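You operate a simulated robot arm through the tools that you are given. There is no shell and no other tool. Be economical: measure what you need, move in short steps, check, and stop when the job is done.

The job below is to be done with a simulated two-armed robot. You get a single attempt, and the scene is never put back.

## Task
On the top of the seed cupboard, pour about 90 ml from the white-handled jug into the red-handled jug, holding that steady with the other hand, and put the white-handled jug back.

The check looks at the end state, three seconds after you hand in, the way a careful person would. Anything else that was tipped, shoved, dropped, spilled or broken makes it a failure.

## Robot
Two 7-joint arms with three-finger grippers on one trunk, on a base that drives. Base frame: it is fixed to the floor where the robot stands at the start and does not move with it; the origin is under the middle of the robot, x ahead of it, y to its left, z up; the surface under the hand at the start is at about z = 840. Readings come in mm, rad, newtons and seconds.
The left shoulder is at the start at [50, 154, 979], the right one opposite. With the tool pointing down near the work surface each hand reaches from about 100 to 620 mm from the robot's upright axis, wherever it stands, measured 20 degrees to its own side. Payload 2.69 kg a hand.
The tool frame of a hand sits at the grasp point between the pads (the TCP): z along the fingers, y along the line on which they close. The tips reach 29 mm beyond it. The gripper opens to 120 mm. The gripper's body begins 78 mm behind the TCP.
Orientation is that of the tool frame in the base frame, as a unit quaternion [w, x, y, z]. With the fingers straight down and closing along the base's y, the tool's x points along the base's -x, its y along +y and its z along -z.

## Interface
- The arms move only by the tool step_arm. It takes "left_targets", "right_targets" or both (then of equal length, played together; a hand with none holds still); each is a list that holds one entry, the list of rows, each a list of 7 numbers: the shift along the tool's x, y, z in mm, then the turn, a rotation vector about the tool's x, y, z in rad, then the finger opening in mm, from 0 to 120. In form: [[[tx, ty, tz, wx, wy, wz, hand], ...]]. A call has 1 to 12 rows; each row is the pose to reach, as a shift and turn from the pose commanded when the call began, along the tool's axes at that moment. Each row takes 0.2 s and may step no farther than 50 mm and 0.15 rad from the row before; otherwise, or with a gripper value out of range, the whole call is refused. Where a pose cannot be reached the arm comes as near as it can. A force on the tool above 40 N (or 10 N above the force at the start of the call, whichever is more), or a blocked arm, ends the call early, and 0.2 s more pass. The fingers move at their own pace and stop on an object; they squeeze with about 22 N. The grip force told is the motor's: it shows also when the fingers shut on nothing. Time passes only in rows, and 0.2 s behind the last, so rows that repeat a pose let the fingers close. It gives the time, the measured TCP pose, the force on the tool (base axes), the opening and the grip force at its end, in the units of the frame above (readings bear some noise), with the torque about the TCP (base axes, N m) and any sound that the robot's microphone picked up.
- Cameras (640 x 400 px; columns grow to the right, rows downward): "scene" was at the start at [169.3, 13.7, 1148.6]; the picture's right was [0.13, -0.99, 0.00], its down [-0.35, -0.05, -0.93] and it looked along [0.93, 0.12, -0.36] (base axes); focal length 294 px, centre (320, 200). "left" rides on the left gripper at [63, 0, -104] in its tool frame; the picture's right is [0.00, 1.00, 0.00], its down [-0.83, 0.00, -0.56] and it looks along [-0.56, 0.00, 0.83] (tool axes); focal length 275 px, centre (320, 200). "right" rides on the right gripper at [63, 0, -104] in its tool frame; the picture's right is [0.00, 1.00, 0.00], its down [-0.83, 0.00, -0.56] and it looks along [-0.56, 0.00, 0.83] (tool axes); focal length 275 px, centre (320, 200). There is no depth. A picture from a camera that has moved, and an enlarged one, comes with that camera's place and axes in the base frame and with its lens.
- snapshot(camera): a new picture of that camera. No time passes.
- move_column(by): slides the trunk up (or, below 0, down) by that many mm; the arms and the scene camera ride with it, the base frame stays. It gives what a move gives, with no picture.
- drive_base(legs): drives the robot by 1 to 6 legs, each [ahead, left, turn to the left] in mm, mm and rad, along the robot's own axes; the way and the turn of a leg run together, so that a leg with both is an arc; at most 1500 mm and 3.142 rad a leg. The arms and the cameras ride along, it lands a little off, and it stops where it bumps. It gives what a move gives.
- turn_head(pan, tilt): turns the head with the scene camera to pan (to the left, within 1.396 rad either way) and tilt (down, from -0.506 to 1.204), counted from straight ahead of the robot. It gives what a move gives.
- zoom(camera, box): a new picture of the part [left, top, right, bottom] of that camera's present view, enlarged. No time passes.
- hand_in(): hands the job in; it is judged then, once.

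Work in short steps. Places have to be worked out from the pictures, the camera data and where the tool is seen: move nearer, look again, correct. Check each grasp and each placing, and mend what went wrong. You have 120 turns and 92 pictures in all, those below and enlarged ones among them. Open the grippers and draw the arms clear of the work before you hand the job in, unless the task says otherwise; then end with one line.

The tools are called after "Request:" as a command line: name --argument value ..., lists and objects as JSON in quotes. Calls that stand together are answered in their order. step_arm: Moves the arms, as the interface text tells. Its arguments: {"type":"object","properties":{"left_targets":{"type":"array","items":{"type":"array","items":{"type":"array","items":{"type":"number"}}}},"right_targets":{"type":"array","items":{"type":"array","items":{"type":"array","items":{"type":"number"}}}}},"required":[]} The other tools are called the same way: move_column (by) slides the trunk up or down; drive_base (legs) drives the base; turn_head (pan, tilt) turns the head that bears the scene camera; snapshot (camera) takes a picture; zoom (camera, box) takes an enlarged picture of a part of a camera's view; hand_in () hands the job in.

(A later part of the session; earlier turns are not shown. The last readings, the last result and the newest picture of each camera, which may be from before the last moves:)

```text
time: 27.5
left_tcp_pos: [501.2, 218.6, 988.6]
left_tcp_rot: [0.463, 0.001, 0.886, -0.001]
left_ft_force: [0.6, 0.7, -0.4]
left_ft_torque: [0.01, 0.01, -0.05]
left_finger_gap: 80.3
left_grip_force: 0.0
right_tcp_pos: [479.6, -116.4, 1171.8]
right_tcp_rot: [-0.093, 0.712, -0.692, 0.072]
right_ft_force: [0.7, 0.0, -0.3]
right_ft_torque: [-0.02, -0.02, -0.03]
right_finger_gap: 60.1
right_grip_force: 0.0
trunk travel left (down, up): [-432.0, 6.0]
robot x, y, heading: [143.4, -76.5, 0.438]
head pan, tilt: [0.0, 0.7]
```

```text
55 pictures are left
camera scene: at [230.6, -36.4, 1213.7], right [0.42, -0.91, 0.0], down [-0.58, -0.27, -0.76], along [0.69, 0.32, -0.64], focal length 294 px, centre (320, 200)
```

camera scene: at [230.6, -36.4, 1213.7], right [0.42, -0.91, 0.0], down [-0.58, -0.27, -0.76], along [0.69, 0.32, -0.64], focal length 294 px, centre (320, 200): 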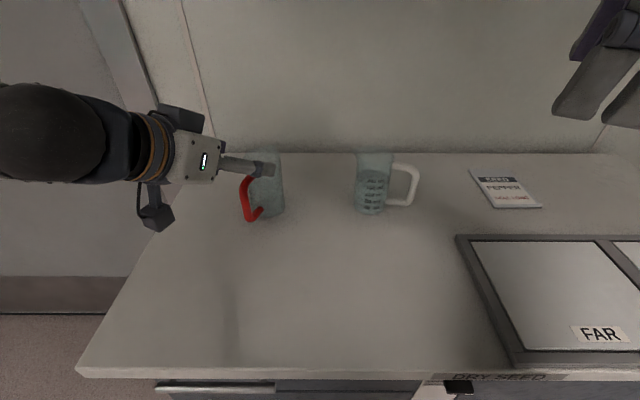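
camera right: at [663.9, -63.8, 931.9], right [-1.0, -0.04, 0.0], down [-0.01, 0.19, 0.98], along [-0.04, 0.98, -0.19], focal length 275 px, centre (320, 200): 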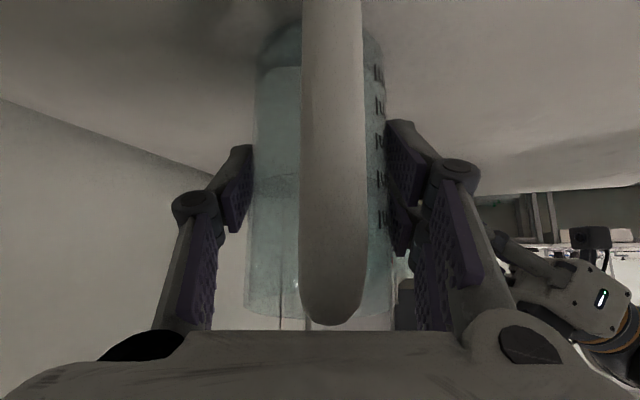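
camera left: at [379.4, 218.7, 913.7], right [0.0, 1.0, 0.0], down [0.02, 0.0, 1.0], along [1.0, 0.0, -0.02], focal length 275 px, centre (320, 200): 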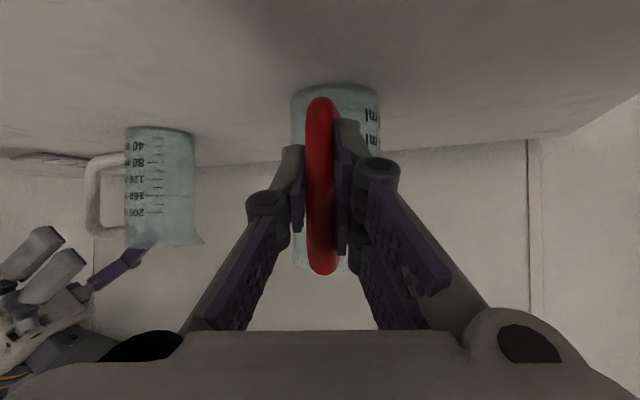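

The head is free again. Now a small base shift (30 ahead, 25 left) with both hands well above the jugs.

Request:
drive_base --legs '[[30, 25, 0]]'

Request:
step_arm --right_targets '[[[2, -28, 26, -0.046, 0, 0, 60], [4, -56, 51, -0.093, 0, 0, 60], [6, -85, 77, -0.139, 0, 0, 80], [8, -113, 102, -0.186, 0, 0, 105], [10, -141, 128, -0.232, 0, 0, 105]]]' --left_targets '[[[0, 0, -5, 0, 0.1, 0, 80], [0, 0, -10, 0, 0.2, 0, 80], [0, 0, -15, 0, 0.3, 0, 80], [0, 0, -15, 0, 0.4, 0, 80], [0, 0, -15, 0, 0.523, 0, 80]]]'

```text
time: 28.4
left_tcp_pos: [518.4, 253.9, 987.7]
left_tcp_rot: [0.462, 0.0, 0.887, 0.0]
left_ft_force: [-0.1, 0.9, 0.1]
left_ft_torque: [0.01, -0.01, -0.01]
left_finger_gap: 80.0
left_grip_force: 0.0
right_tcp_pos: [495.4, -80.2, 1172.4]
right_tcp_rot: [-0.093, 0.711, -0.693, 0.071]
right_ft_force: [1.0, 0.1, -0.2]
right_ft_torque: [-0.05, 0.04, -0.01]
right_finger_gap: 59.8
right_grip_force: 0.1
trunk travel left (down, up): [-432.0, 6.0]
robot x, y, heading: [161.0, -45.5, 0.436]
head pan, tilt: [0.0, 0.7]
```

```text
time: 29.6
left_tcp_pos: [506.7, 253.3, 995.3]
left_tcp_rot: [0.215, 0.0, 0.977, 0.001]
left_ft_force: [0.3, -0.3, -1.1]
left_ft_torque: [0.03, 0.0, -0.02]
left_finger_gap: 79.9
left_grip_force: 0.2
right_tcp_pos: [664.7, -84.7, 1079.9]
right_tcp_rot: [-0.009, 0.718, -0.696, -0.009]
right_ft_force: [1.0, 0.0, -0.2]
right_ft_torque: [0.01, 0.03, 0.01]
right_finger_gap: 105.2
right_grip_force: 0.1
trunk travel left (down, up): [-432.0, 6.0]
robot x, y, heading: [163.3, -41.4, 0.44]
head pan, tilt: [0.0, 0.7]
```

Now the left hand: shift over the red handle, then descend to the regrip with the hand at 65° pitch.

Request:
step_arm --left_targets '[[[0, -17, 0, 0, 0, 0, 80], [0, -34, 0, 0, 0, 0, 80], [10, -34, 20, 0, 0, 0, 80], [21, -34, 40, 0, 0, 0, 80], [31, -34, 58, 0, 0, 0, 80]]]'

Request:
snapshot --camera "left"

Request:
zoom --camera "scene" --box '[130, 100, 330, 250]'

```text
time: 30.8
left_tcp_pos: [504.4, 219.6, 931.5]
left_tcp_rot: [0.217, 0.0, 0.976, 0.001]
left_ft_force: [1.5, 0.0, 0.6]
left_ft_torque: [0.03, -0.05, 0.02]
left_finger_gap: 80.0
left_grip_force: 0.1
right_tcp_pos: [663.5, -85.2, 1080.1]
right_tcp_rot: [-0.01, 0.718, -0.696, -0.01]
right_ft_force: [1.0, 0.1, -1.6]
right_ft_torque: [0.01, 0.0, 0.0]
right_finger_gap: 104.9
right_grip_force: 0.1
trunk travel left (down, up): [-432.0, 6.0]
robot x, y, heading: [161.0, -45.4, 0.436]
head pan, tilt: [0.0, 0.7]
```

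```text
54 pictures are left
camera left: at [401.7, 218.9, 998.5], right [0.0, 1.0, 0.0], down [0.52, 0.0, 0.86], along [0.86, 0.0, -0.52], focal length 275 px, centre (320, 200)
```

left: 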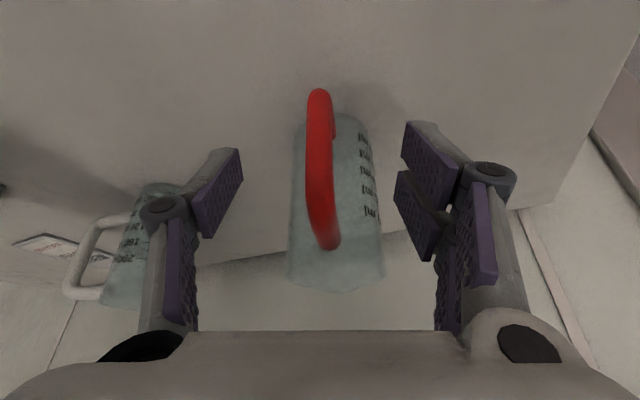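

```text
2.67 times, centred on (230, 175) of scene
camera zoom: at [247.6, -1.8, 1213.7], right [0.42, -0.91, 0.0], down [-0.58, -0.27, -0.76], along [0.69, 0.32, -0.64], focal length 785 px, centre (560, 267)
```

zoom: 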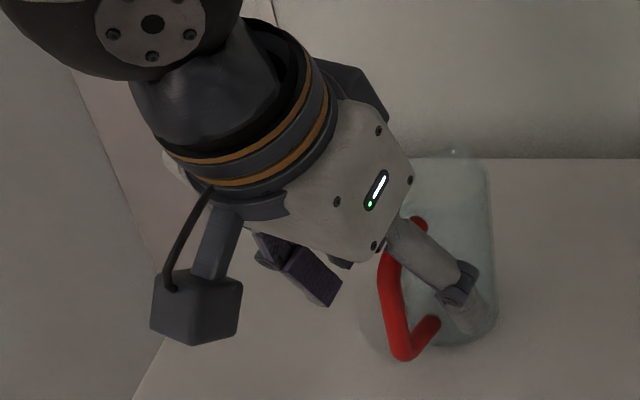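

Centred over the bar. Descend the last ~24 mm and close.

Request:
step_arm --left_targets '[[[6, 0, 11, 0, 0, 0, 80], [11, 0, 21, 0, 0, 0, 80], [11, 0, 21, 0, 0, 0, 55], [11, 0, 21, 0, 0, 0, 30], [11, 0, 21, 0, 0, 0, 14], [11, 0, 21, 0, 0, 0, 0], [11, 0, 21, 0, 0, 0, 0]]]'

Request:
snapshot --camera "left"

```text
time: 32.4
left_tcp_pos: [501.1, 218.5, 907.0]
left_tcp_rot: [0.217, -0.001, 0.976, 0.001]
left_ft_force: [0.1, -0.4, -1.3]
left_ft_torque: [0.06, 0.03, 0.04]
left_finger_gap: 11.8
left_grip_force: 22.2
right_tcp_pos: [663.4, -85.6, 1079.9]
right_tcp_rot: [-0.011, 0.718, -0.696, -0.008]
right_ft_force: [-0.2, -0.7, -0.2]
right_ft_torque: [-0.01, -0.01, 0.01]
right_finger_gap: 105.0
right_grip_force: 0.1
trunk travel left (down, up): [-432.0, 6.0]
robot x, y, heading: [163.0, -40.9, 0.44]
head pan, tilt: [0.0, 0.7]
```

```text
52 pictures are left
camera left: at [399.5, 219.0, 974.1], right [0.0, 1.0, 0.0], down [0.52, 0.0, 0.86], along [0.86, 0.0, -0.52], focal length 275 px, centre (320, 200)
```

left: 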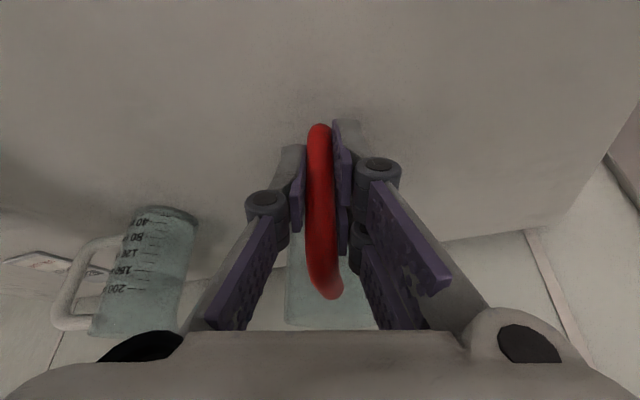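

Red is held again. Now the dry run of the pour end pose with the right hand: first above the spot.

Request:
step_arm --right_targets '[[[-42, 14, 0, 0, 0, 0, 60], [-84, 28, 0, 0, 0, 0, 60], [-126, 42, 0, 0, 0, 0, 60], [-168, 56, 0, 0, 0, 0, 60], [-210, 69, 0, 0, 0, 0, 60], [-250, 82, 0, 0, 0, 0, 60]]]'

Request:
step_arm --right_targets '[[[0, 0, 22, 0, 0.06, 0, 60], [0, 0, 44, 0, 0.12, 0, 60], [0, 0, 66, 0, 0.17, 0, 60], [0, 0, 66, 0, 0.17, 0, 60]]]'

Request:
snapshot --camera "scene"

```text
time: 33.8
left_tcp_pos: [500.8, 219.8, 906.6]
left_tcp_rot: [0.218, 0.0, 0.976, -0.001]
left_ft_force: [-0.3, -0.5, -1.1]
left_ft_torque: [0.0, 0.03, 0.01]
left_finger_gap: 11.7
left_grip_force: 22.2
right_tcp_pos: [574.3, 164.7, 1085.9]
right_tcp_rot: [-0.009, 0.718, -0.696, -0.01]
right_ft_force: [-0.1, 0.2, -0.1]
right_ft_torque: [-0.02, -0.02, 0.0]
right_finger_gap: 60.0
right_grip_force: 0.0
trunk travel left (down, up): [-432.0, 6.0]
robot x, y, heading: [162.0, -45.9, 0.436]
head pan, tilt: [0.0, 0.7]
```

```text
time: 34.8
left_tcp_pos: [501.9, 219.0, 908.4]
left_tcp_rot: [0.217, -0.001, 0.976, 0.001]
left_ft_force: [0.2, -0.5, 0.8]
left_ft_torque: [0.04, 0.0, 0.0]
left_finger_gap: 11.6
left_grip_force: 21.7
right_tcp_pos: [574.9, 163.3, 1019.2]
right_tcp_rot: [0.051, 0.716, -0.695, 0.053]
right_ft_force: [0.7, -0.1, -0.6]
right_ft_torque: [0.01, 0.02, -0.01]
right_finger_gap: 59.8
right_grip_force: 0.0
trunk travel left (down, up): [-432.0, 6.0]
robot x, y, heading: [162.8, -44.8, 0.433]
head pan, tilt: [0.0, 0.7]
```

```text
51 pictures are left
camera scene: at [247.3, -1.8, 1213.7], right [0.42, -0.91, 0.0], down [-0.58, -0.27, -0.76], along [0.69, 0.32, -0.64], focal length 294 px, centre (320, 200)
```

scene: 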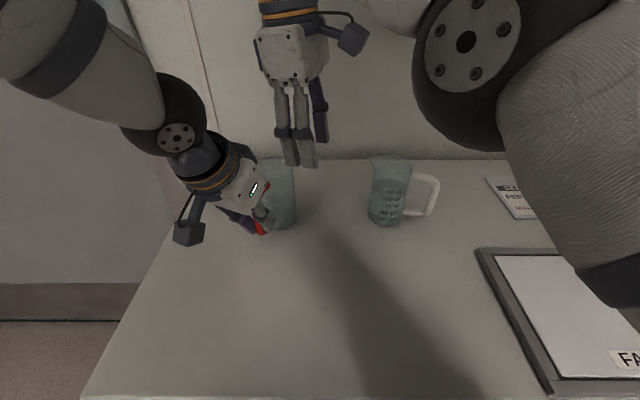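

That pose (~98°) is reachable and the head is fine. I'll test a further 0.25 rad to know the margin.

Request:
step_arm --right_targets '[[[0, 0, 0, 0, 0.1, 0, 60], [0, 0, 0, 0, 0.2, 0, 60], [0, 0, 0, 0, 0.25, 0, 60]]]'

```text
time: 35.6
left_tcp_pos: [501.3, 218.2, 906.4]
left_tcp_rot: [0.217, 0.0, 0.976, 0.001]
left_ft_force: [0.1, -0.7, -0.4]
left_ft_torque: [0.02, 0.02, -0.01]
left_finger_gap: 11.8
left_grip_force: 21.7
right_tcp_pos: [548.1, 124.4, 1033.3]
right_tcp_rot: [0.135, 0.704, -0.683, 0.141]
right_ft_force: [-0.2, -0.6, 0.9]
right_ft_torque: [0.0, -0.01, 0.0]
right_finger_gap: 60.2
right_grip_force: 0.0
right hand out of reach, approached as far as the arm can: row 1, 2, 3
trunk travel left (down, up): [-432.0, 6.0]
robot x, y, heading: [157.3, -43.6, 0.436]
head pan, tilt: [0.0, 0.7]
```

Limit is around 100°, so I'll grip white at 15° pitch, which leaves over 80° of tilt. I'll bring the right hand back beside the white jug, high, while pitching up.

Request:
step_arm --right_targets '[[[36, -18, 5, 0, -0.14, 0, 60], [71, -36, 10, 0, -0.28, 0, 60], [107, -53, 14, 0, -0.42, 0, 60], [142, -71, 19, 0, -0.56, 0, 80], [178, -89, 24, 0, -0.7, 0, 105], [214, -107, 29, 0, -0.84, 0, 105]]]'

```text
time: 37.0
left_tcp_pos: [502.0, 217.9, 906.3]
left_tcp_rot: [0.217, 0.0, 0.976, 0.001]
left_ft_force: [0.1, -0.3, -0.6]
left_ft_torque: [0.05, 0.01, 0.0]
left_finger_gap: 11.9
left_grip_force: 22.2
right_tcp_pos: [661.9, -81.7, 1089.2]
right_tcp_rot: [-0.157, 0.7, -0.679, -0.159]
right_ft_force: [-0.4, -0.2, -0.7]
right_ft_torque: [0.02, 0.05, 0.01]
right_finger_gap: 105.2
right_grip_force: 0.1
trunk travel left (down, up): [-432.0, 6.0]
robot x, y, heading: [160.7, -42.4, 0.437]
head pan, tilt: [0.0, 0.7]
```

Continue pitching to 15° while coming down.

Request:
step_arm --right_targets '[[[7, 0, 15, 0, -0.144, 0, 105], [14, 0, 30, 0, -0.287, 0, 105], [21, 0, 45, 0, -0.431, 0, 105], [28, 0, 60, 0, -0.575, 0, 105], [35, 0, 75, 0, -0.718, 0, 105], [43, 0, 90, 0, -0.862, 0, 105]]]'

Request:
snapshot --camera "right"

Request:
snapshot --camera "scene"

```text
time: 38.4
left_tcp_pos: [502.2, 217.9, 907.1]
left_tcp_rot: [0.218, -0.001, 0.976, 0.001]
left_ft_force: [-0.8, 0.0, 0.1]
left_ft_torque: [0.01, 0.02, -0.01]
left_finger_gap: 11.8
left_grip_force: 22.3
right_tcp_pos: [662.6, -80.1, 987.4]
right_tcp_rot: [-0.427, 0.568, -0.551, -0.437]
right_ft_force: [0.8, 0.4, -0.1]
right_ft_torque: [-0.01, -0.01, 0.0]
right_finger_gap: 104.8
right_grip_force: 0.0
trunk travel left (down, up): [-432.0, 6.0]
robot x, y, heading: [161.5, -45.1, 0.436]
head pan, tilt: [0.0, 0.7]
```

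```text
50 pictures are left
camera right: at [666.1, -196.6, 953.5], right [-1.0, -0.03, -0.01], down [0.0, -0.32, 0.95], along [-0.03, 0.95, 0.32], focal length 275 px, centre (320, 200)
```

right: 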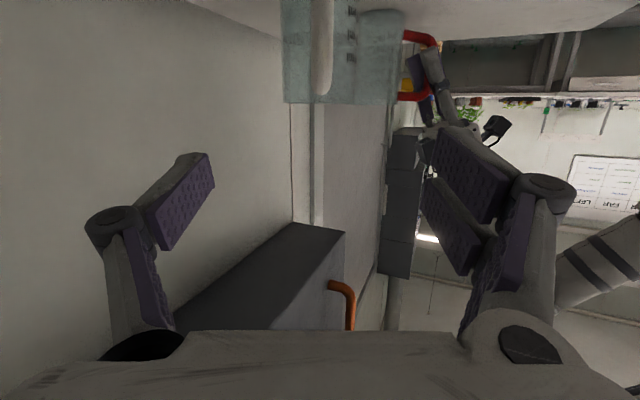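

```text
49 pictures are left
camera scene: at [247.5, -1.9, 1213.7], right [0.42, -0.91, 0.0], down [-0.58, -0.27, -0.76], along [0.69, 0.32, -0.64], focal length 294 px, centre (320, 200)
```

scene: 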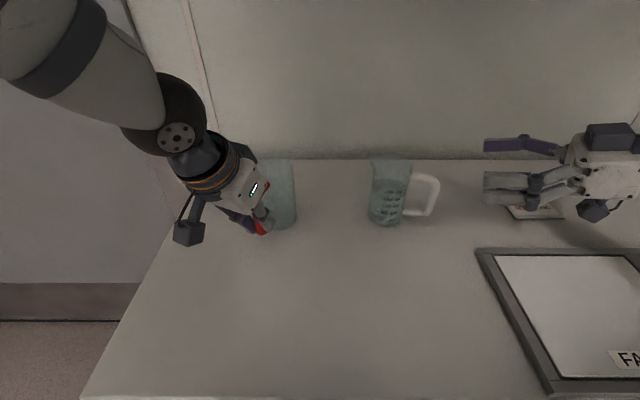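

Aligned. I'll drop onto the approach line, then slide toward the jug, stopping 35 mm short to check.

Request:
step_arm --right_targets '[[[20, 0, 5, 0, 0, 0, 105], [39, 0, 15, 0, 0, 0, 105], [39, 0, 40, 0, 0, 0, 105], [39, 1, 65, 0, 0, 0, 105], [39, 1, 88, 0, 0, 0, 105], [39, 1, 104, 0, 0, 0, 105]]]'

Request:
snapshot --camera "right"

Request:
zoom --camera "scene" --box '[340, 120, 540, 260]'

```text
time: 39.8
left_tcp_pos: [501.7, 218.3, 906.3]
left_tcp_rot: [0.217, 0.0, 0.976, 0.001]
left_ft_force: [0.0, 1.0, 0.5]
left_ft_torque: [0.03, 0.03, -0.03]
left_finger_gap: 11.5
left_grip_force: 21.2
right_tcp_pos: [659.0, 10.7, 924.7]
right_tcp_rot: [-0.423, 0.571, -0.552, -0.436]
right_ft_force: [-0.4, -1.0, -0.6]
right_ft_torque: [0.0, 0.03, 0.02]
right_finger_gap: 104.7
right_grip_force: 0.0
trunk travel left (down, up): [-432.0, 6.0]
robot x, y, heading: [158.7, -42.5, 0.44]
head pan, tilt: [0.0, 0.7]
```

```text
48 pictures are left
camera right: at [662.5, -105.9, 889.0], right [-1.0, -0.03, -0.01], down [0.0, -0.32, 0.95], along [-0.03, 0.95, 0.32], focal length 275 px, centre (320, 200)
```

right: 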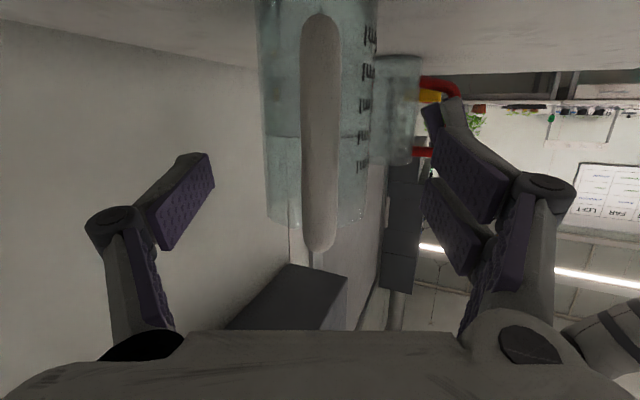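

```text
2.86 times, centred on (440, 190) of scene
camera zoom: at [247.3, -1.6, 1213.7], right [0.42, -0.91, 0.0], down [-0.58, -0.27, -0.76], along [0.69, 0.32, -0.64], focal length 842 px, centre (-23, 229)
```

zoom: 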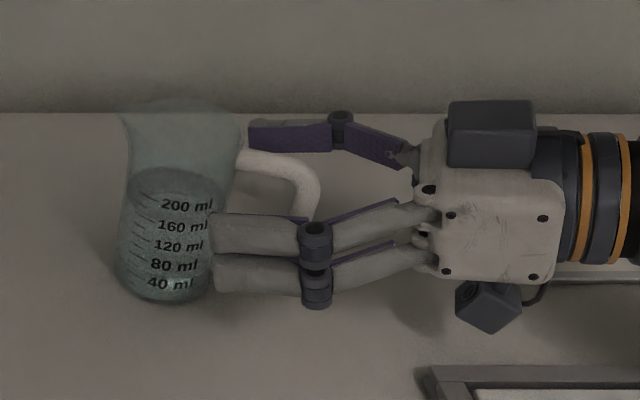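

Plenty of room between palm and handle. Advance 35 mm and close.

Request:
step_arm --right_targets '[[[0, 0, 12, 0, 0, 0, 105], [0, 0, 24, 0, 0, 0, 105], [0, 0, 35, 0, 0, 0, 105], [0, 0, 35, 0, 0, 0, 90], [0, 0, 35, 0, 0, 0, 75], [0, 0, 35, 0, 0, 0, 62], [0, 0, 35, 0, 0, 0, 50], [0, 0, 35, 0, 0, 0, 20], [0, 0, 35, 0, 0, 0, 20]]]'

Request:
zoom --camera "scene" --box '[340, 120, 540, 260]'

```text
time: 41.8
left_tcp_pos: [501.8, 219.7, 905.9]
left_tcp_rot: [0.218, 0.001, 0.976, 0.0]
left_ft_force: [0.4, 0.9, 0.9]
left_ft_torque: [-0.02, 0.03, -0.02]
left_finger_gap: 11.5
left_grip_force: 22.3
right_tcp_pos: [657.5, 44.6, 915.8]
right_tcp_rot: [-0.425, 0.57, -0.551, -0.437]
right_ft_force: [1.1, 0.3, 0.8]
right_ft_torque: [0.05, 0.06, -0.02]
right_finger_gap: 60.8
right_grip_force: 22.3
trunk travel left (down, up): [-432.0, 6.0]
robot x, y, heading: [157.2, -45.3, 0.439]
head pan, tilt: [0.0, 0.7]
```

```text
2.86 times, centred on (440, 190) of scene
camera zoom: at [247.4, -1.7, 1213.7], right [0.42, -0.91, 0.0], down [-0.58, -0.27, -0.76], along [0.69, 0.32, -0.64], focal length 842 px, centre (-23, 229)
```

zoom: 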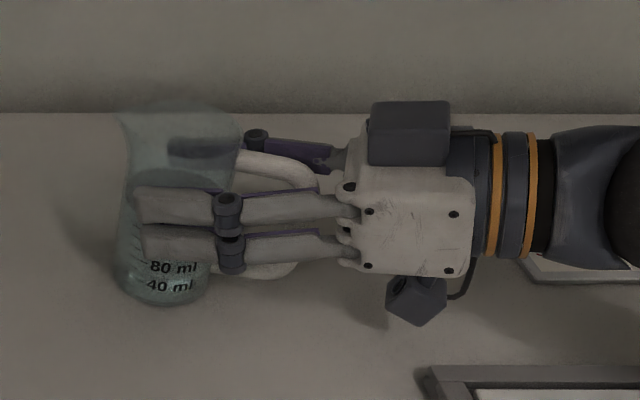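

Firm grip at 60.8 mm; placed-down TCP was (657.5, 44.6, 915.8). I'll lift slowly by 90 mm and check.

Request:
step_arm --right_targets '[[[-4, 0, -1, 0, 0, 0, 20], [-10, 0, -2.6, 0, 0, 0, 20], [-19, 0, -5, 0, 0, 0, 20], [-29, 0, -7.6, 0, 0, 0, 20], [-40, 0, -10.4, 0, 0, 0, 20], [-51, 0, -13.3, 0, 0, 0, 20], [-62, 0, -16.2, 0, 0, 0, 20], [-72, 0, -18.8, 0, 0, 0, 20], [-80, 0, -20.8, 0, 0, 0, 20], [-85, 0, -22.2, 0, 0, 0, 20], [-87, 0, -22.7, 0, 0, 0, 20]]]'

Request:
snapshot --camera "scene"

Request:
snapshot --camera "right"

```text
time: 44.2
left_tcp_pos: [501.4, 219.6, 906.9]
left_tcp_rot: [0.218, 0.0, 0.976, 0.0]
left_ft_force: [-0.4, -0.6, -0.5]
left_ft_torque: [0.01, 0.03, -0.03]
left_finger_gap: 11.7
left_grip_force: 22.1
right_tcp_pos: [657.4, 45.4, 1004.1]
right_tcp_rot: [-0.424, 0.57, -0.552, -0.436]
right_ft_force: [-1.1, -0.3, -2.5]
right_ft_torque: [-0.04, 0.0, 0.0]
right_finger_gap: 61.0
right_grip_force: 21.7
trunk travel left (down, up): [-432.0, 6.0]
robot x, y, heading: [159.5, -42.9, 0.437]
head pan, tilt: [0.0, 0.7]
```

```text
45 pictures are left
camera scene: at [247.4, -1.7, 1213.7], right [0.42, -0.91, 0.0], down [-0.58, -0.27, -0.76], along [0.69, 0.32, -0.64], focal length 294 px, centre (320, 200)
```

scene: 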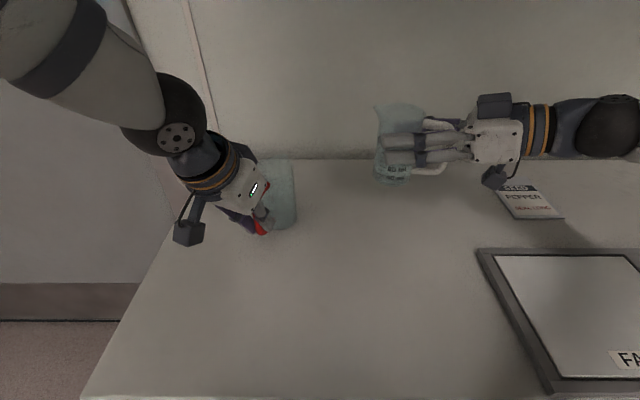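

```text
44 pictures are left
camera right: at [661.3, -70.8, 970.4], right [-1.0, -0.03, -0.01], down [0.0, -0.32, 0.95], along [-0.03, 0.95, 0.32], focal length 275 px, centre (320, 200)
```

right: 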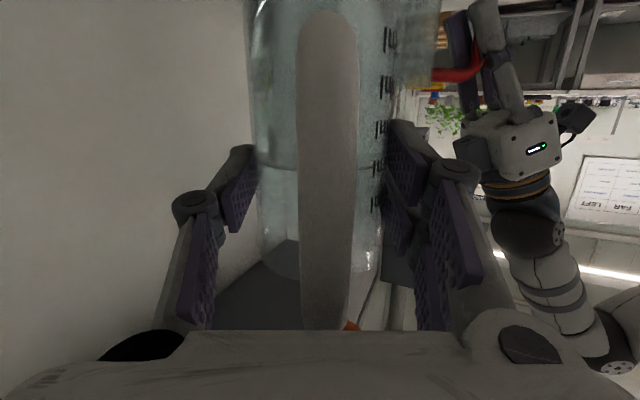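

It lifted cleanly with no slip. Now I'll carry it slowly, upright, to a staging point at (574, 105, 1030), clear of the red jug.

Request:
step_arm --right_targets '[[[-2, 3, 2, 0, 0, 0, 20], [-5, 9, 6, 0, 0, 0, 20], [-9, 18, 12, 0, 0, 0, 20], [-14, 28, 18, 0, 0, 0, 20], [-19, 38, 25, 0, 0, 0, 20], [-24, 48, 31, 0, 0, 0, 20], [-29, 58, 38, 0, 0, 0, 20], [-34, 67, 44, 0, 0, 0, 20], [-38, 75, 49, 0, 0, 0, 20], [-40, 80, 52, 0, 0, 0, 20], [-41, 82, 53, 0, 0, 0, 20]]]'

Request:
snapshot --camera "scene"

```text
time: 46.6
left_tcp_pos: [500.6, 218.5, 906.6]
left_tcp_rot: [0.217, 0.0, 0.976, 0.0]
left_ft_force: [1.3, -0.3, -0.2]
left_ft_torque: [-0.01, 0.05, 0.03]
left_finger_gap: 11.6
left_grip_force: 22.1
right_tcp_pos: [572.0, 104.9, 1031.3]
right_tcp_rot: [-0.425, 0.57, -0.552, -0.436]
right_ft_force: [0.3, 0.1, -2.3]
right_ft_torque: [-0.02, 0.02, -0.03]
right_finger_gap: 60.9
right_grip_force: 21.8
trunk travel left (down, up): [-432.0, 6.0]
robot x, y, heading: [163.7, -42.7, 0.433]
head pan, tilt: [0.0, 0.7]
```

```text
43 pictures are left
camera scene: at [247.4, -1.6, 1213.7], right [0.42, -0.91, 0.0], down [-0.58, -0.27, -0.76], along [0.69, 0.32, -0.64], focal length 294 px, centre (320, 200)
```

scene: 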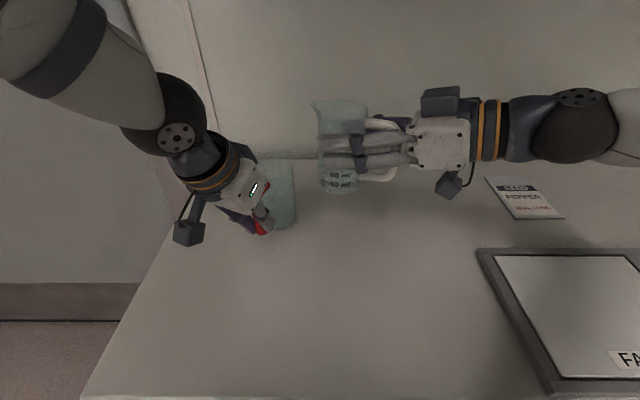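

Tilt to about 40° here (short of spilling), then check the lip position.

Request:
step_arm --right_targets '[[[0, 0, 0, 0, 0.04, 0, 20], [0, 0, 0, 0, 0.1, 0, 20], [0, 0, 0, 0, 0.18, 0, 20], [0, 0, 0, 0, 0.26, 0, 20], [0, 0, 0, 0, 0.34, 0, 20], [0, 0, 0, 0, 0.42, 0, 20], [0, 0, 0, 0, 0.5, 0, 20], [0, 0, 0, 0, 0.58, 0, 20], [0, 0, 0, 0, 0.65, 0, 20], [0, 0, 0, 0, 0.69, 0, 20], [0, 0, 0, 0, 0.7, 0, 20]]]'

Request:
zoom --camera "scene" --box '[220, 60, 440, 240]'

Request:
snapshot --camera "left"

```text
time: 49.0
left_tcp_pos: [500.7, 218.1, 906.6]
left_tcp_rot: [0.217, 0.0, 0.976, 0.0]
left_ft_force: [0.2, 0.0, -0.3]
left_ft_torque: [0.05, 0.01, -0.02]
left_finger_gap: 11.5
left_grip_force: 22.1
right_tcp_pos: [573.2, 103.7, 1030.5]
right_tcp_rot: [-0.21, 0.685, -0.664, -0.214]
right_ft_force: [0.4, 0.5, -2.2]
right_ft_torque: [0.03, -0.02, -0.02]
right_finger_gap: 61.0
right_grip_force: 22.2
trunk travel left (down, up): [-432.0, 6.0]
robot x, y, heading: [159.0, -44.7, 0.436]
head pan, tilt: [0.0, 0.7]
```

```text
2.22 times, centred on (330, 150) of scene
camera zoom: at [247.4, -1.7, 1213.7], right [0.42, -0.91, 0.0], down [-0.58, -0.27, -0.76], along [0.69, 0.32, -0.64], focal length 654 px, centre (298, 311)
```

zoom: 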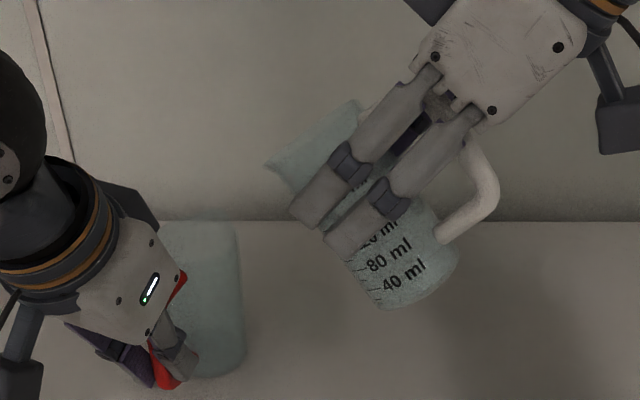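

```text
41 pictures are left
camera left: at [399.6, 219.1, 974.1], right [0.0, 1.0, 0.0], down [0.52, 0.0, 0.86], along [0.86, 0.0, -0.52], focal length 275 px, centre (320, 200)
```

left: 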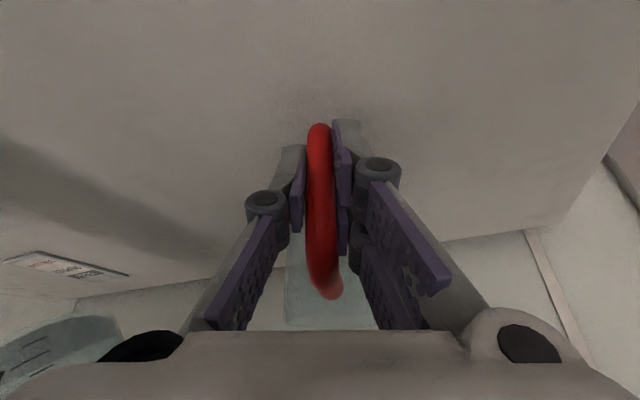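

The lip is near (571, 171, 1023), matching my model. I'll move 60 mm toward red and down slightly, so the lip sits just inside the red rim.

Request:
step_arm --right_targets '[[[-2, 0, 2, 0, 0, 0, 20], [-6, 0, 7, 0, 0, 0, 20], [-11, -1, 14, 0, 0, 0, 20], [-17, -1, 22, 0, 0, 0, 20], [-23, -2, 29, 0, 0, 0, 20], [-29, -2, 36, 0, 0, 0, 20], [-34, -3, 43, 0, 0, 0, 20], [-37, -3, 47, 0, 0, 0, 20], [-39, -3, 49, 0, 0, 0, 20]]]'

Request:
zoom --camera "scene" --box '[200, 60, 400, 240]'

Request:
snapshot --camera "right"

```text
time: 51.0
left_tcp_pos: [501.3, 219.6, 907.5]
left_tcp_rot: [0.217, 0.0, 0.976, -0.001]
left_ft_force: [-0.3, 0.4, -0.1]
left_ft_torque: [-0.01, 0.0, -0.02]
left_finger_gap: 11.6
left_grip_force: 22.1
right_tcp_pos: [574.9, 164.8, 1012.8]
right_tcp_rot: [-0.211, 0.685, -0.664, -0.214]
right_ft_force: [0.1, 0.0, -2.9]
right_ft_torque: [0.05, -0.02, 0.0]
right_finger_gap: 60.8
right_grip_force: 22.1
trunk travel left (down, up): [-432.0, 6.0]
robot x, y, heading: [157.5, -42.6, 0.436]
head pan, tilt: [0.0, 0.7]
```

```text
2.22 times, centred on (300, 150) of scene
camera zoom: at [247.4, -1.6, 1213.7], right [0.42, -0.91, 0.0], down [-0.58, -0.27, -0.76], along [0.69, 0.32, -0.64], focal length 654 px, centre (364, 311)
```

zoom: 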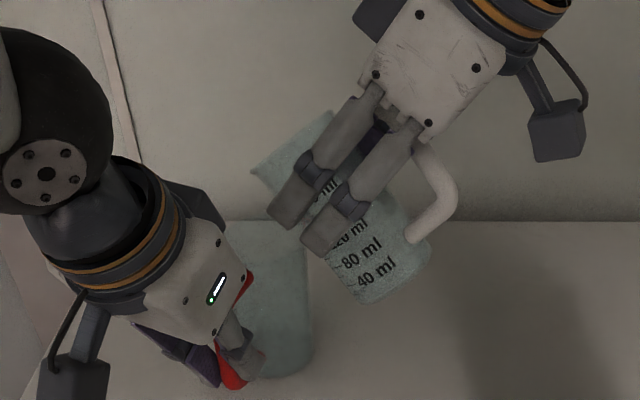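

```text
39 pictures are left
camera right: at [578.5, 53.9, 1061.5], right [-1.0, -0.03, -0.01], down [-0.02, 0.36, 0.93], along [-0.03, 0.93, -0.36], focal length 275 px, centre (320, 200)
```

right: 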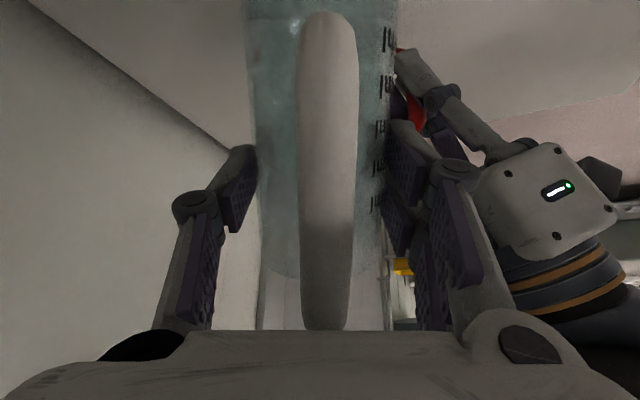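

The lip hovers over red's opening, about 48 mm above the rim, and will drop as it tilts. Tilt on to about 60° and watch the lip.

Request:
step_arm --right_targets '[[[0, 0, 0, 0, 0.04, 0, 20], [0, 0, 0, 0, 0.09, 0, 20], [0, 0, 0, 0, 0.14, 0, 20], [0, 0, 0, 0, 0.19, 0, 20], [0, 0, 0, 0, 0.23, 0, 20], [0, 0, 0, 0, 0.27, 0, 20], [0, 0, 0, 0, 0.3, 0, 20], [0, 0, 0, 0, 0.32, 0, 20]]]'

Request:
zoom --camera "scene" --box '[220, 80, 380, 240]'

```text
time: 52.8
left_tcp_pos: [501.0, 219.5, 906.7]
left_tcp_rot: [0.217, 0.001, 0.976, -0.001]
left_ft_force: [0.4, 0.4, -0.5]
left_ft_torque: [0.06, -0.02, 0.02]
left_finger_gap: 11.4
left_grip_force: 22.3
right_tcp_pos: [575.1, 164.3, 1012.5]
right_tcp_rot: [-0.101, 0.71, -0.689, -0.102]
right_ft_force: [0.0, 0.5, -2.9]
right_ft_torque: [0.04, 0.0, 0.02]
right_finger_gap: 60.9
right_grip_force: 21.5
trunk travel left (down, up): [-432.0, 6.0]
robot x, y, heading: [161.6, -44.5, 0.437]
head pan, tilt: [0.0, 0.7]
```

```text
2.50 times, centred on (300, 160) of scene
camera zoom: at [247.4, -1.6, 1213.7], right [0.42, -0.91, 0.0], down [-0.58, -0.27, -0.76], along [0.69, 0.32, -0.64], focal length 736 px, centre (370, 300)
```

zoom: 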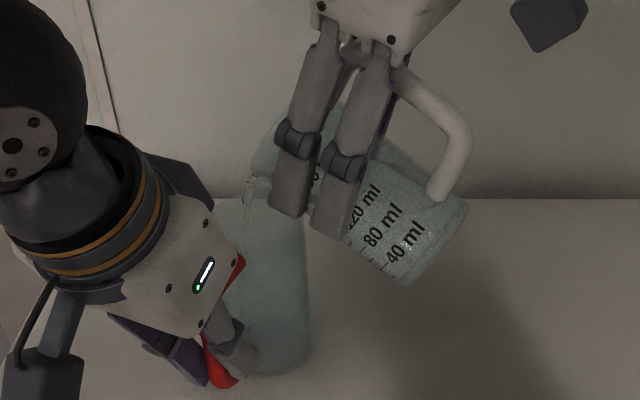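

It's already pouring, and the stream falls near the centre of red's opening. I'll hold 0.6 s and look again.

Request:
step_arm --right_targets '[[[0, 0, 0, 0, 0, 0, 20], [0, 0, 0, 0, 0, 0, 20]]]'

Request:
zoom --camera "scene" --box '[240, 100, 360, 240]'

```text
time: 53.4
left_tcp_pos: [501.1, 219.2, 906.9]
left_tcp_rot: [0.217, 0.0, 0.976, 0.0]
left_ft_force: [0.5, -0.7, -1.2]
left_ft_torque: [0.03, 0.0, -0.01]
left_finger_gap: 11.7
left_grip_force: 21.9
right_tcp_pos: [573.9, 165.4, 1011.4]
right_tcp_rot: [-0.1, 0.711, -0.689, -0.103]
right_ft_force: [-0.1, 0.7, -1.7]
right_ft_torque: [0.05, 0.01, -0.03]
right_finger_gap: 61.0
right_grip_force: 22.0
trunk travel left (down, up): [-432.0, 6.0]
robot x, y, heading: [162.4, -42.6, 0.436]
head pan, tilt: [0.0, 0.7]
```

```text
2.86 times, centred on (300, 170) of scene
camera zoom: at [247.4, -1.6, 1213.7], right [0.42, -0.91, 0.0], down [-0.58, -0.27, -0.76], along [0.69, 0.32, -0.64], focal length 842 px, centre (377, 286)
```

zoom: 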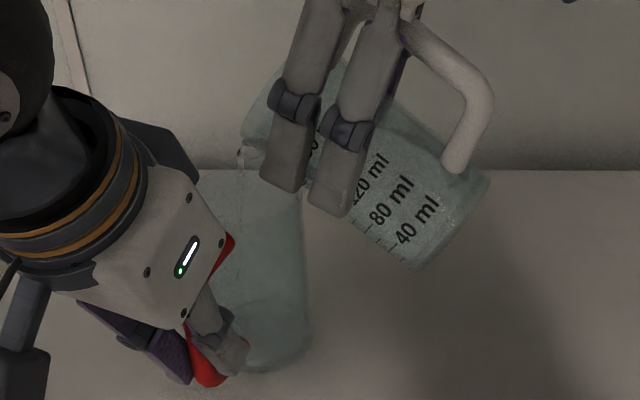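

The stream is thinning at 59°, so only a little has passed. Theory says about 73° for 90 ml, so I'll tilt to 66°, let it settle, and then measure.

Request:
step_arm --right_targets '[[[0, 0, 0, 0, 0.02, 0, 20], [0, 0, 0, 0, 0.045, 0, 20], [0, 0, 0, 0, 0.07, 0, 20], [0, 0, 0, 0, 0.095, 0, 20], [0, 0, 0, 0, 0.12, 0, 20], [0, 0, 0, 0, 0.12, 0, 20], [0, 0, 0, 0, 0.12, 0, 20], [0, 0, 0, 0, 0.12, 0, 20], [0, 0, 0, 0, 0.12, 0, 20]]]'

Request:
zoom --camera "scene" --box '[240, 100, 360, 240]'

```text
time: 55.4
left_tcp_pos: [500.4, 219.6, 906.6]
left_tcp_rot: [0.217, 0.0, 0.976, 0.0]
left_ft_force: [-0.3, 0.7, -0.8]
left_ft_torque: [0.03, 0.02, 0.02]
left_finger_gap: 11.8
left_grip_force: 22.5
right_tcp_pos: [575.1, 164.1, 1012.4]
right_tcp_rot: [-0.061, 0.715, -0.694, -0.059]
right_ft_force: [0.7, 0.9, -0.9]
right_ft_torque: [0.03, -0.01, 0.02]
right_finger_gap: 60.7
right_grip_force: 21.9
trunk travel left (down, up): [-432.0, 6.0]
robot x, y, heading: [159.6, -42.8, 0.434]
head pan, tilt: [0.0, 0.7]
```

```text
2.86 times, centred on (300, 170) of scene
camera zoom: at [247.4, -1.6, 1213.7], right [0.42, -0.91, 0.0], down [-0.58, -0.27, -0.76], along [0.69, 0.32, -0.64], focal length 842 px, centre (377, 286)
```

zoom: 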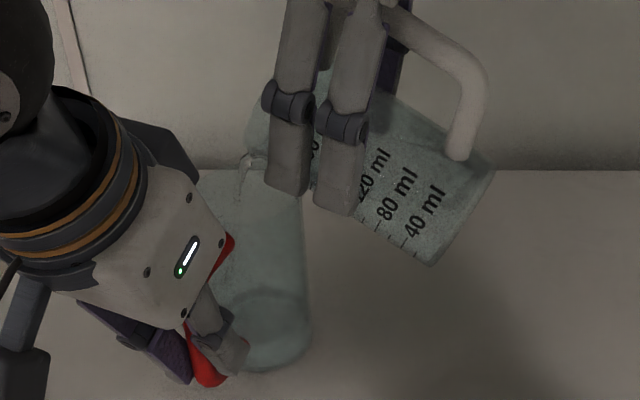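

Liquid is visible in red now. A close look at its surface will give the level.

Request:
zoom --camera "scene" --box '[290, 180, 352, 236]'

Request:
zoom --camera "scene" --box '[300, 110, 350, 160]'

```text
7.14 times, centred on (321, 208) of scene
camera zoom: at [247.4, -1.6, 1213.7], right [0.42, -0.91, 0.0], down [-0.58, -0.27, -0.76], along [0.69, 0.32, -0.64], focal length 2104 px, centre (313, 143)
```

zoom: 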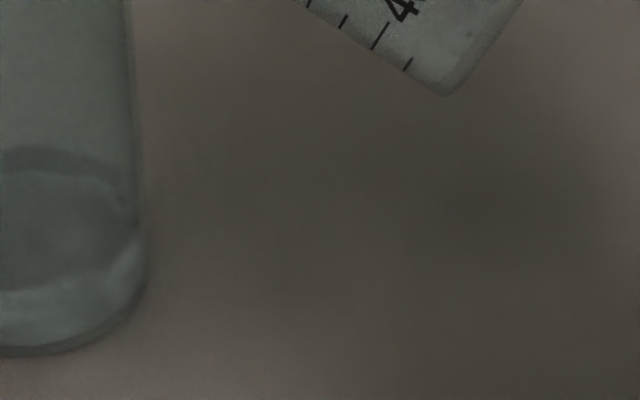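

```text
8.00 times, centred on (325, 135) of scene
camera zoom: at [247.4, -1.6, 1213.7], right [0.42, -0.91, 0.0], down [-0.58, -0.27, -0.76], along [0.69, 0.32, -0.64], focal length 2356 px, centre (280, 720)
```

zoom: 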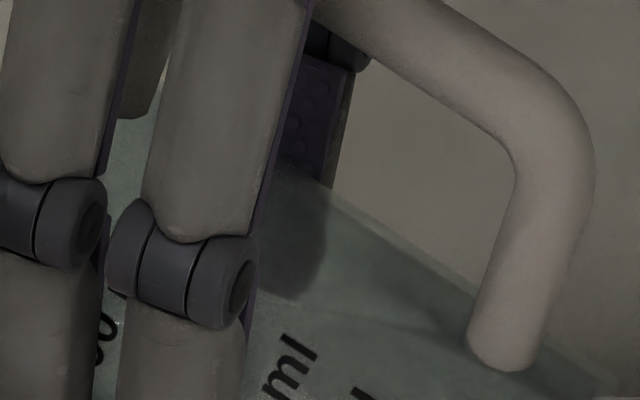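

Red holds roughly 40 ml, consistent with my model (about 73° for the full 90 ml). I'll go on to 70°, let it settle, and then bring white upright for an exact reading.

Request:
step_arm --right_targets '[[[0, 0, 0, 0, 0.02, 0, 20], [0, 0, 0, 0, 0.04, 0, 20], [0, 0, 0, 0, 0.055, 0, 20], [0, 0, 0, 0, 0.07, 0, 20], [0, 0, 0, 0, 0.07, 0, 20], [0, 0, 0, 0, 0.07, 0, 20], [0, 0, 0, 0, 0.07, 0, 20], [0, 0, 0, 0, 0.07, 0, 20], [0, 0, 0, 0, 0.07, 0, 20]]]'

Request:
zoom --camera "scene" --box '[260, 130, 360, 236]'

```text
time: 57.4
left_tcp_pos: [501.3, 219.5, 905.8]
left_tcp_rot: [0.218, 0.001, 0.976, 0.0]
left_ft_force: [-0.3, 0.3, 1.2]
left_ft_torque: [0.05, 0.01, -0.03]
left_finger_gap: 11.8
left_grip_force: 22.1
right_tcp_pos: [574.3, 164.1, 1014.0]
right_tcp_rot: [-0.036, 0.717, -0.695, -0.034]
right_ft_force: [0.3, -0.1, -0.9]
right_ft_torque: [0.02, -0.01, -0.03]
right_finger_gap: 60.9
right_grip_force: 21.7
trunk travel left (down, up): [-432.0, 6.0]
robot x, y, heading: [161.8, -43.7, 0.439]
head pan, tilt: [0.0, 0.7]
```

```text
3.77 times, centred on (310, 183) of scene
camera zoom: at [247.4, -1.7, 1213.7], right [0.42, -0.91, 0.0], down [-0.58, -0.27, -0.76], along [0.69, 0.32, -0.64], focal length 1111 px, centre (358, 264)
```

zoom: 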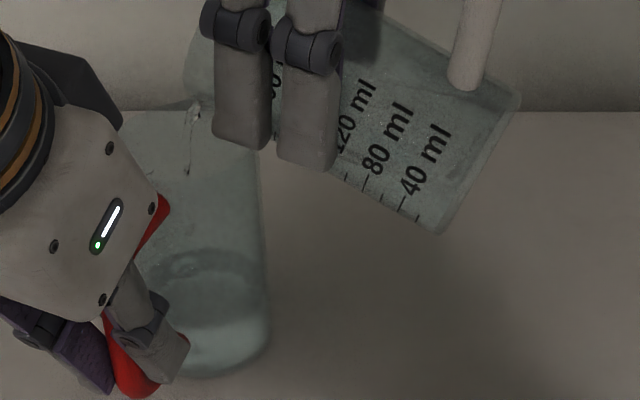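

Only a thin stream is left at 70°. I'll tilt back to 40° over the red jug, then withdraw to the staging point and set it upright to read the scale.

Request:
step_arm --right_targets '[[[0, 0, 0, 0, -0.06, 0, 20], [0, 0, 0, 0, -0.14, 0, 20], [0, 0, 0, 0, -0.22, 0, 20], [0, 0, 0, 0, -0.3, 0, 20], [0, 0, 0, 0, -0.38, 0, 20], [0, 0, 0, 0, -0.45, 0, 20], [0, 0, 0, 0, -0.5, 0, 20], [0, 0, 0, 0, -0.51, 0, 20], [0, 0, 0, 0, -0.51, 0, 20], [0, 0, 0, 0, -0.51, 0, 20]]]'

Request:
step_arm --right_targets '[[[2, 0, -3, 0, -0.03, 0, 20], [6, 0, -8, 0, -0.09, 0, 20], [12, 0, -15, 0, -0.17, 0, 20], [18, 1, -22, 0, -0.25, 0, 20], [24, 2, -30, 0, -0.33, 0, 20], [29, 2, -37, 0, -0.41, 0, 20], [34, 3, -43, 0, -0.49, 0, 20], [37, 3, -47, 0, -0.57, 0, 20], [39, 3, -49, 0, -0.64, 0, 20], [39, 3, -49, 0, -0.69, 0, 20], [39, 3, -49, 0, -0.7, 0, 20], [39, 3, -49, 0, -0.7, 0, 20]]]'

Request:
zoom --camera "scene" --box '[260, 80, 400, 240]'

```text
time: 59.6
left_tcp_pos: [500.7, 219.7, 905.7]
left_tcp_rot: [0.217, 0.0, 0.976, 0.0]
left_ft_force: [-0.3, -0.5, -0.5]
left_ft_torque: [0.0, -0.03, 0.01]
left_finger_gap: 11.9
left_grip_force: 21.6
right_tcp_pos: [575.1, 164.4, 1013.1]
right_tcp_rot: [-0.21, 0.685, -0.665, -0.214]
right_ft_force: [0.0, 0.2, -1.3]
right_ft_torque: [0.04, 0.02, -0.01]
right_finger_gap: 61.0
right_grip_force: 22.0
trunk travel left (down, up): [-432.0, 6.0]
robot x, y, heading: [157.8, -42.6, 0.439]
head pan, tilt: [0.0, 0.7]
```

```text
time: 62.2
left_tcp_pos: [502.1, 218.5, 906.9]
left_tcp_rot: [0.217, 0.0, 0.976, 0.0]
left_ft_force: [0.4, 0.1, 0.2]
left_ft_torque: [0.02, 0.03, 0.0]
left_finger_gap: 12.0
left_grip_force: 21.9
right_tcp_pos: [572.9, 103.8, 1029.6]
right_tcp_rot: [-0.425, 0.57, -0.551, -0.437]
right_ft_force: [0.9, -0.2, -1.8]
right_ft_torque: [-0.03, -0.02, 0.01]
right_finger_gap: 60.8
right_grip_force: 22.3
trunk travel left (down, up): [-432.0, 6.0]
robot x, y, heading: [157.9, -41.9, 0.437]
head pan, tilt: [0.0, 0.7]
```

```text
2.50 times, centred on (330, 160) of scene
camera zoom: at [247.4, -1.7, 1213.7], right [0.42, -0.91, 0.0], down [-0.58, -0.27, -0.76], along [0.69, 0.32, -0.64], focal length 736 px, centre (295, 300)
```

zoom: 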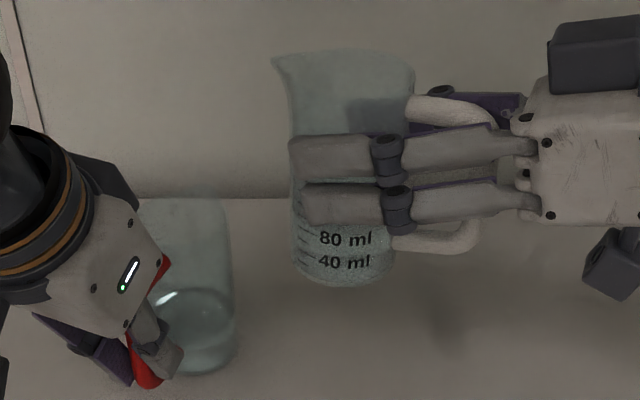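

Upright and stable. I'll zoom on the white scale and the red level.

Request:
zoom --camera "scene" --box '[318, 150, 362, 198]'

Request:
zoom --camera "scene" --box '[300, 170, 360, 234]'

```text
8.33 times, centred on (340, 174) of scene
camera zoom: at [247.4, -1.7, 1213.7], right [0.42, -0.91, 0.0], down [-0.58, -0.27, -0.76], along [0.69, 0.32, -0.64], focal length 2454 px, centre (153, 417)
```

zoom: 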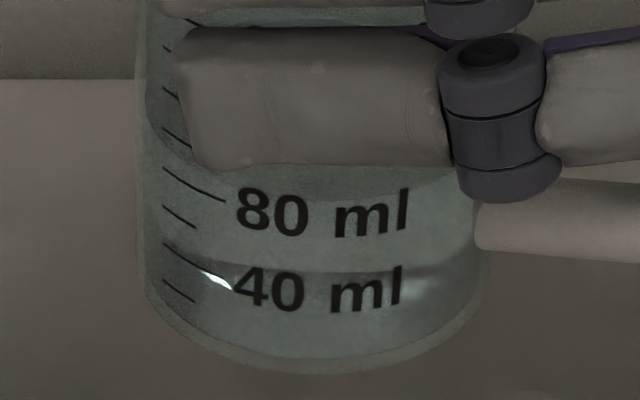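

```text
6.25 times, centred on (330, 202) of scene
camera zoom: at [247.4, -1.7, 1213.7], right [0.42, -0.91, 0.0], down [-0.58, -0.27, -0.76], along [0.69, 0.32, -0.64], focal length 1841 px, centre (258, 188)
```

zoom: 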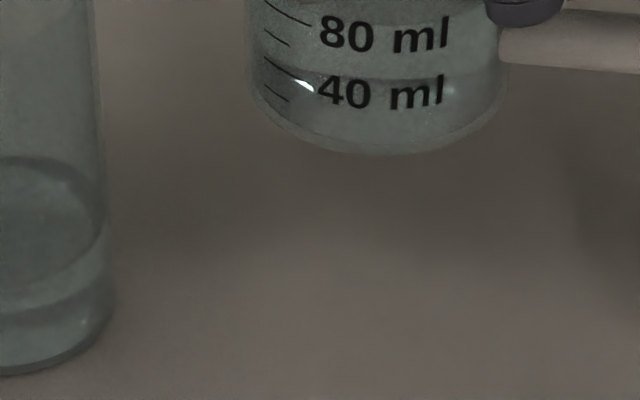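

White reads about 86 ml, so roughly 74 ml was poured, which matches the model. One tighter zoom to confirm the near edge against the 80 tick.

Request:
zoom --camera "scene" --box '[334, 166, 356, 182]'

```text
16.00 times, centred on (345, 174) of scene
camera zoom: at [247.4, -1.7, 1213.7], right [0.42, -0.91, 0.0], down [-0.58, -0.27, -0.76], along [0.69, 0.32, -0.64], focal length 4712 px, centre (-80, 616)
```

zoom: 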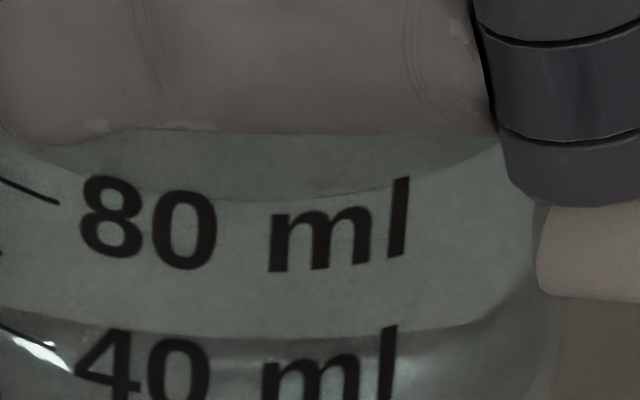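

At the tick end the surface sits about 10 ml above 80, so white holds ~90 ml and ~70 ml has been poured. About 20 ml more means a final tilt of ~72.5°. Back over red in the same way.

Request:
step_arm --right_targets '[[[0, 0, 0, 0, 0.04, 0, 20], [0, 0, 0, 0, 0.12, 0, 20], [0, 0, 0, 0, 0.22, 0, 20], [0, 0, 0, 0, 0.32, 0, 20], [0, 0, 0, 0, 0.42, 0, 20], [0, 0, 0, 0, 0.52, 0, 20], [0, 0, 0, 0, 0.61, 0, 20], [0, 0, 0, 0, 0.67, 0, 20], [0, 0, 0, 0, 0.7, 0, 20]]]'

Request:
step_arm --right_targets '[[[-2, 0, 2, 0, 0, 0, 20], [-7, 0, 8, 0, 0, 0, 20], [-13, -1, 16, 0, 0, 0, 20], [-20, -1, 25, 0, 0, 0, 20], [-27, -2, 34, 0, 0, 0, 20], [-33, -3, 42, 0, 0, 0, 20], [-37, -3, 47, 0, 0, 0, 20], [-39, -3, 49, 0, 0, 0, 20], [-39, -3, 49, 0, 0, 0, 20]]]'

Request:
step_arm --right_targets '[[[0, 0, 0, 0, 0.07, 0, 20], [0, 0, 0, 0, 0.16, 0, 20], [0, 0, 0, 0, 0.25, 0, 20], [0, 0, 0, 0, 0.34, 0, 20], [0, 0, 0, 0, 0.42, 0, 20], [0, 0, 0, 0, 0.48, 0, 20], [0, 0, 0, 0, 0.52, 0, 20], [0, 0, 0, 0, 0.55, 0, 20], [0, 0, 0, 0, 0.566, 0, 20], [0, 0, 0, 0, 0.566, 0, 20], [0, 0, 0, 0, 0.566, 0, 20], [0, 0, 0, 0, 0.566, 0, 20]]]'

Request:
zoom --camera "scene" --box '[260, 130, 360, 236]'

```text
time: 64.2
left_tcp_pos: [501.6, 218.4, 906.8]
left_tcp_rot: [0.218, 0.0, 0.976, 0.0]
left_ft_force: [-0.1, 0.5, 0.1]
left_ft_torque: [0.06, 0.0, 0.03]
left_finger_gap: 11.4
left_grip_force: 22.3
right_tcp_pos: [573.6, 105.1, 1030.5]
right_tcp_rot: [-0.21, 0.685, -0.664, -0.214]
right_ft_force: [-0.3, 0.0, -0.6]
right_ft_torque: [0.05, 0.01, 0.0]
right_finger_gap: 60.9
right_grip_force: 22.0
trunk travel left (down, up): [-432.0, 6.0]
robot x, y, heading: [160.5, -37.5, 0.438]
head pan, tilt: [0.0, 0.7]
```

```text
time: 66.2
left_tcp_pos: [502.2, 220.3, 906.1]
left_tcp_rot: [0.218, 0.0, 0.976, 0.0]
left_ft_force: [-0.2, 1.1, -0.5]
left_ft_torque: [0.04, 0.01, -0.02]
left_finger_gap: 11.8
left_grip_force: 21.1
right_tcp_pos: [573.5, 164.4, 1013.5]
right_tcp_rot: [-0.209, 0.686, -0.664, -0.214]
right_ft_force: [-0.3, -0.7, -1.4]
right_ft_torque: [0.04, -0.02, 0.01]
right_finger_gap: 60.8
right_grip_force: 22.0
trunk travel left (down, up): [-432.0, 6.0]
robot x, y, heading: [162.6, -45.0, 0.438]
head pan, tilt: [0.0, 0.7]
```

```text
time: 68.8
left_tcp_pos: [501.3, 219.8, 906.5]
left_tcp_rot: [0.217, 0.0, 0.976, 0.0]
left_ft_force: [-0.1, 0.6, -0.4]
left_ft_torque: [0.01, 0.02, 0.01]
left_finger_gap: 11.9
left_grip_force: 22.2
right_tcp_pos: [573.9, 163.9, 1012.8]
right_tcp_rot: [-0.016, 0.718, -0.696, -0.015]
right_ft_force: [0.4, 0.1, -1.4]
right_ft_torque: [0.02, -0.01, -0.02]
right_finger_gap: 60.9
right_grip_force: 22.3
trunk travel left (down, up): [-432.0, 6.0]
robot x, y, heading: [159.5, -43.0, 0.433]
head pan, tilt: [0.0, 0.7]
```

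```text
3.77 times, centred on (310, 183) of scene
camera zoom: at [247.4, -1.7, 1213.7], right [0.42, -0.91, 0.0], down [-0.58, -0.27, -0.76], along [0.69, 0.32, -0.64], focal length 1111 px, centre (358, 264)
```

zoom: 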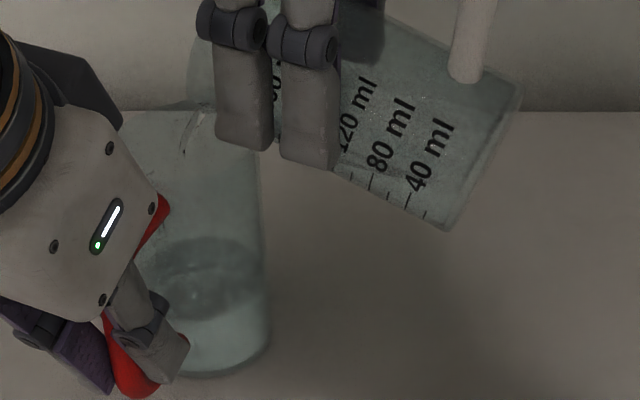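

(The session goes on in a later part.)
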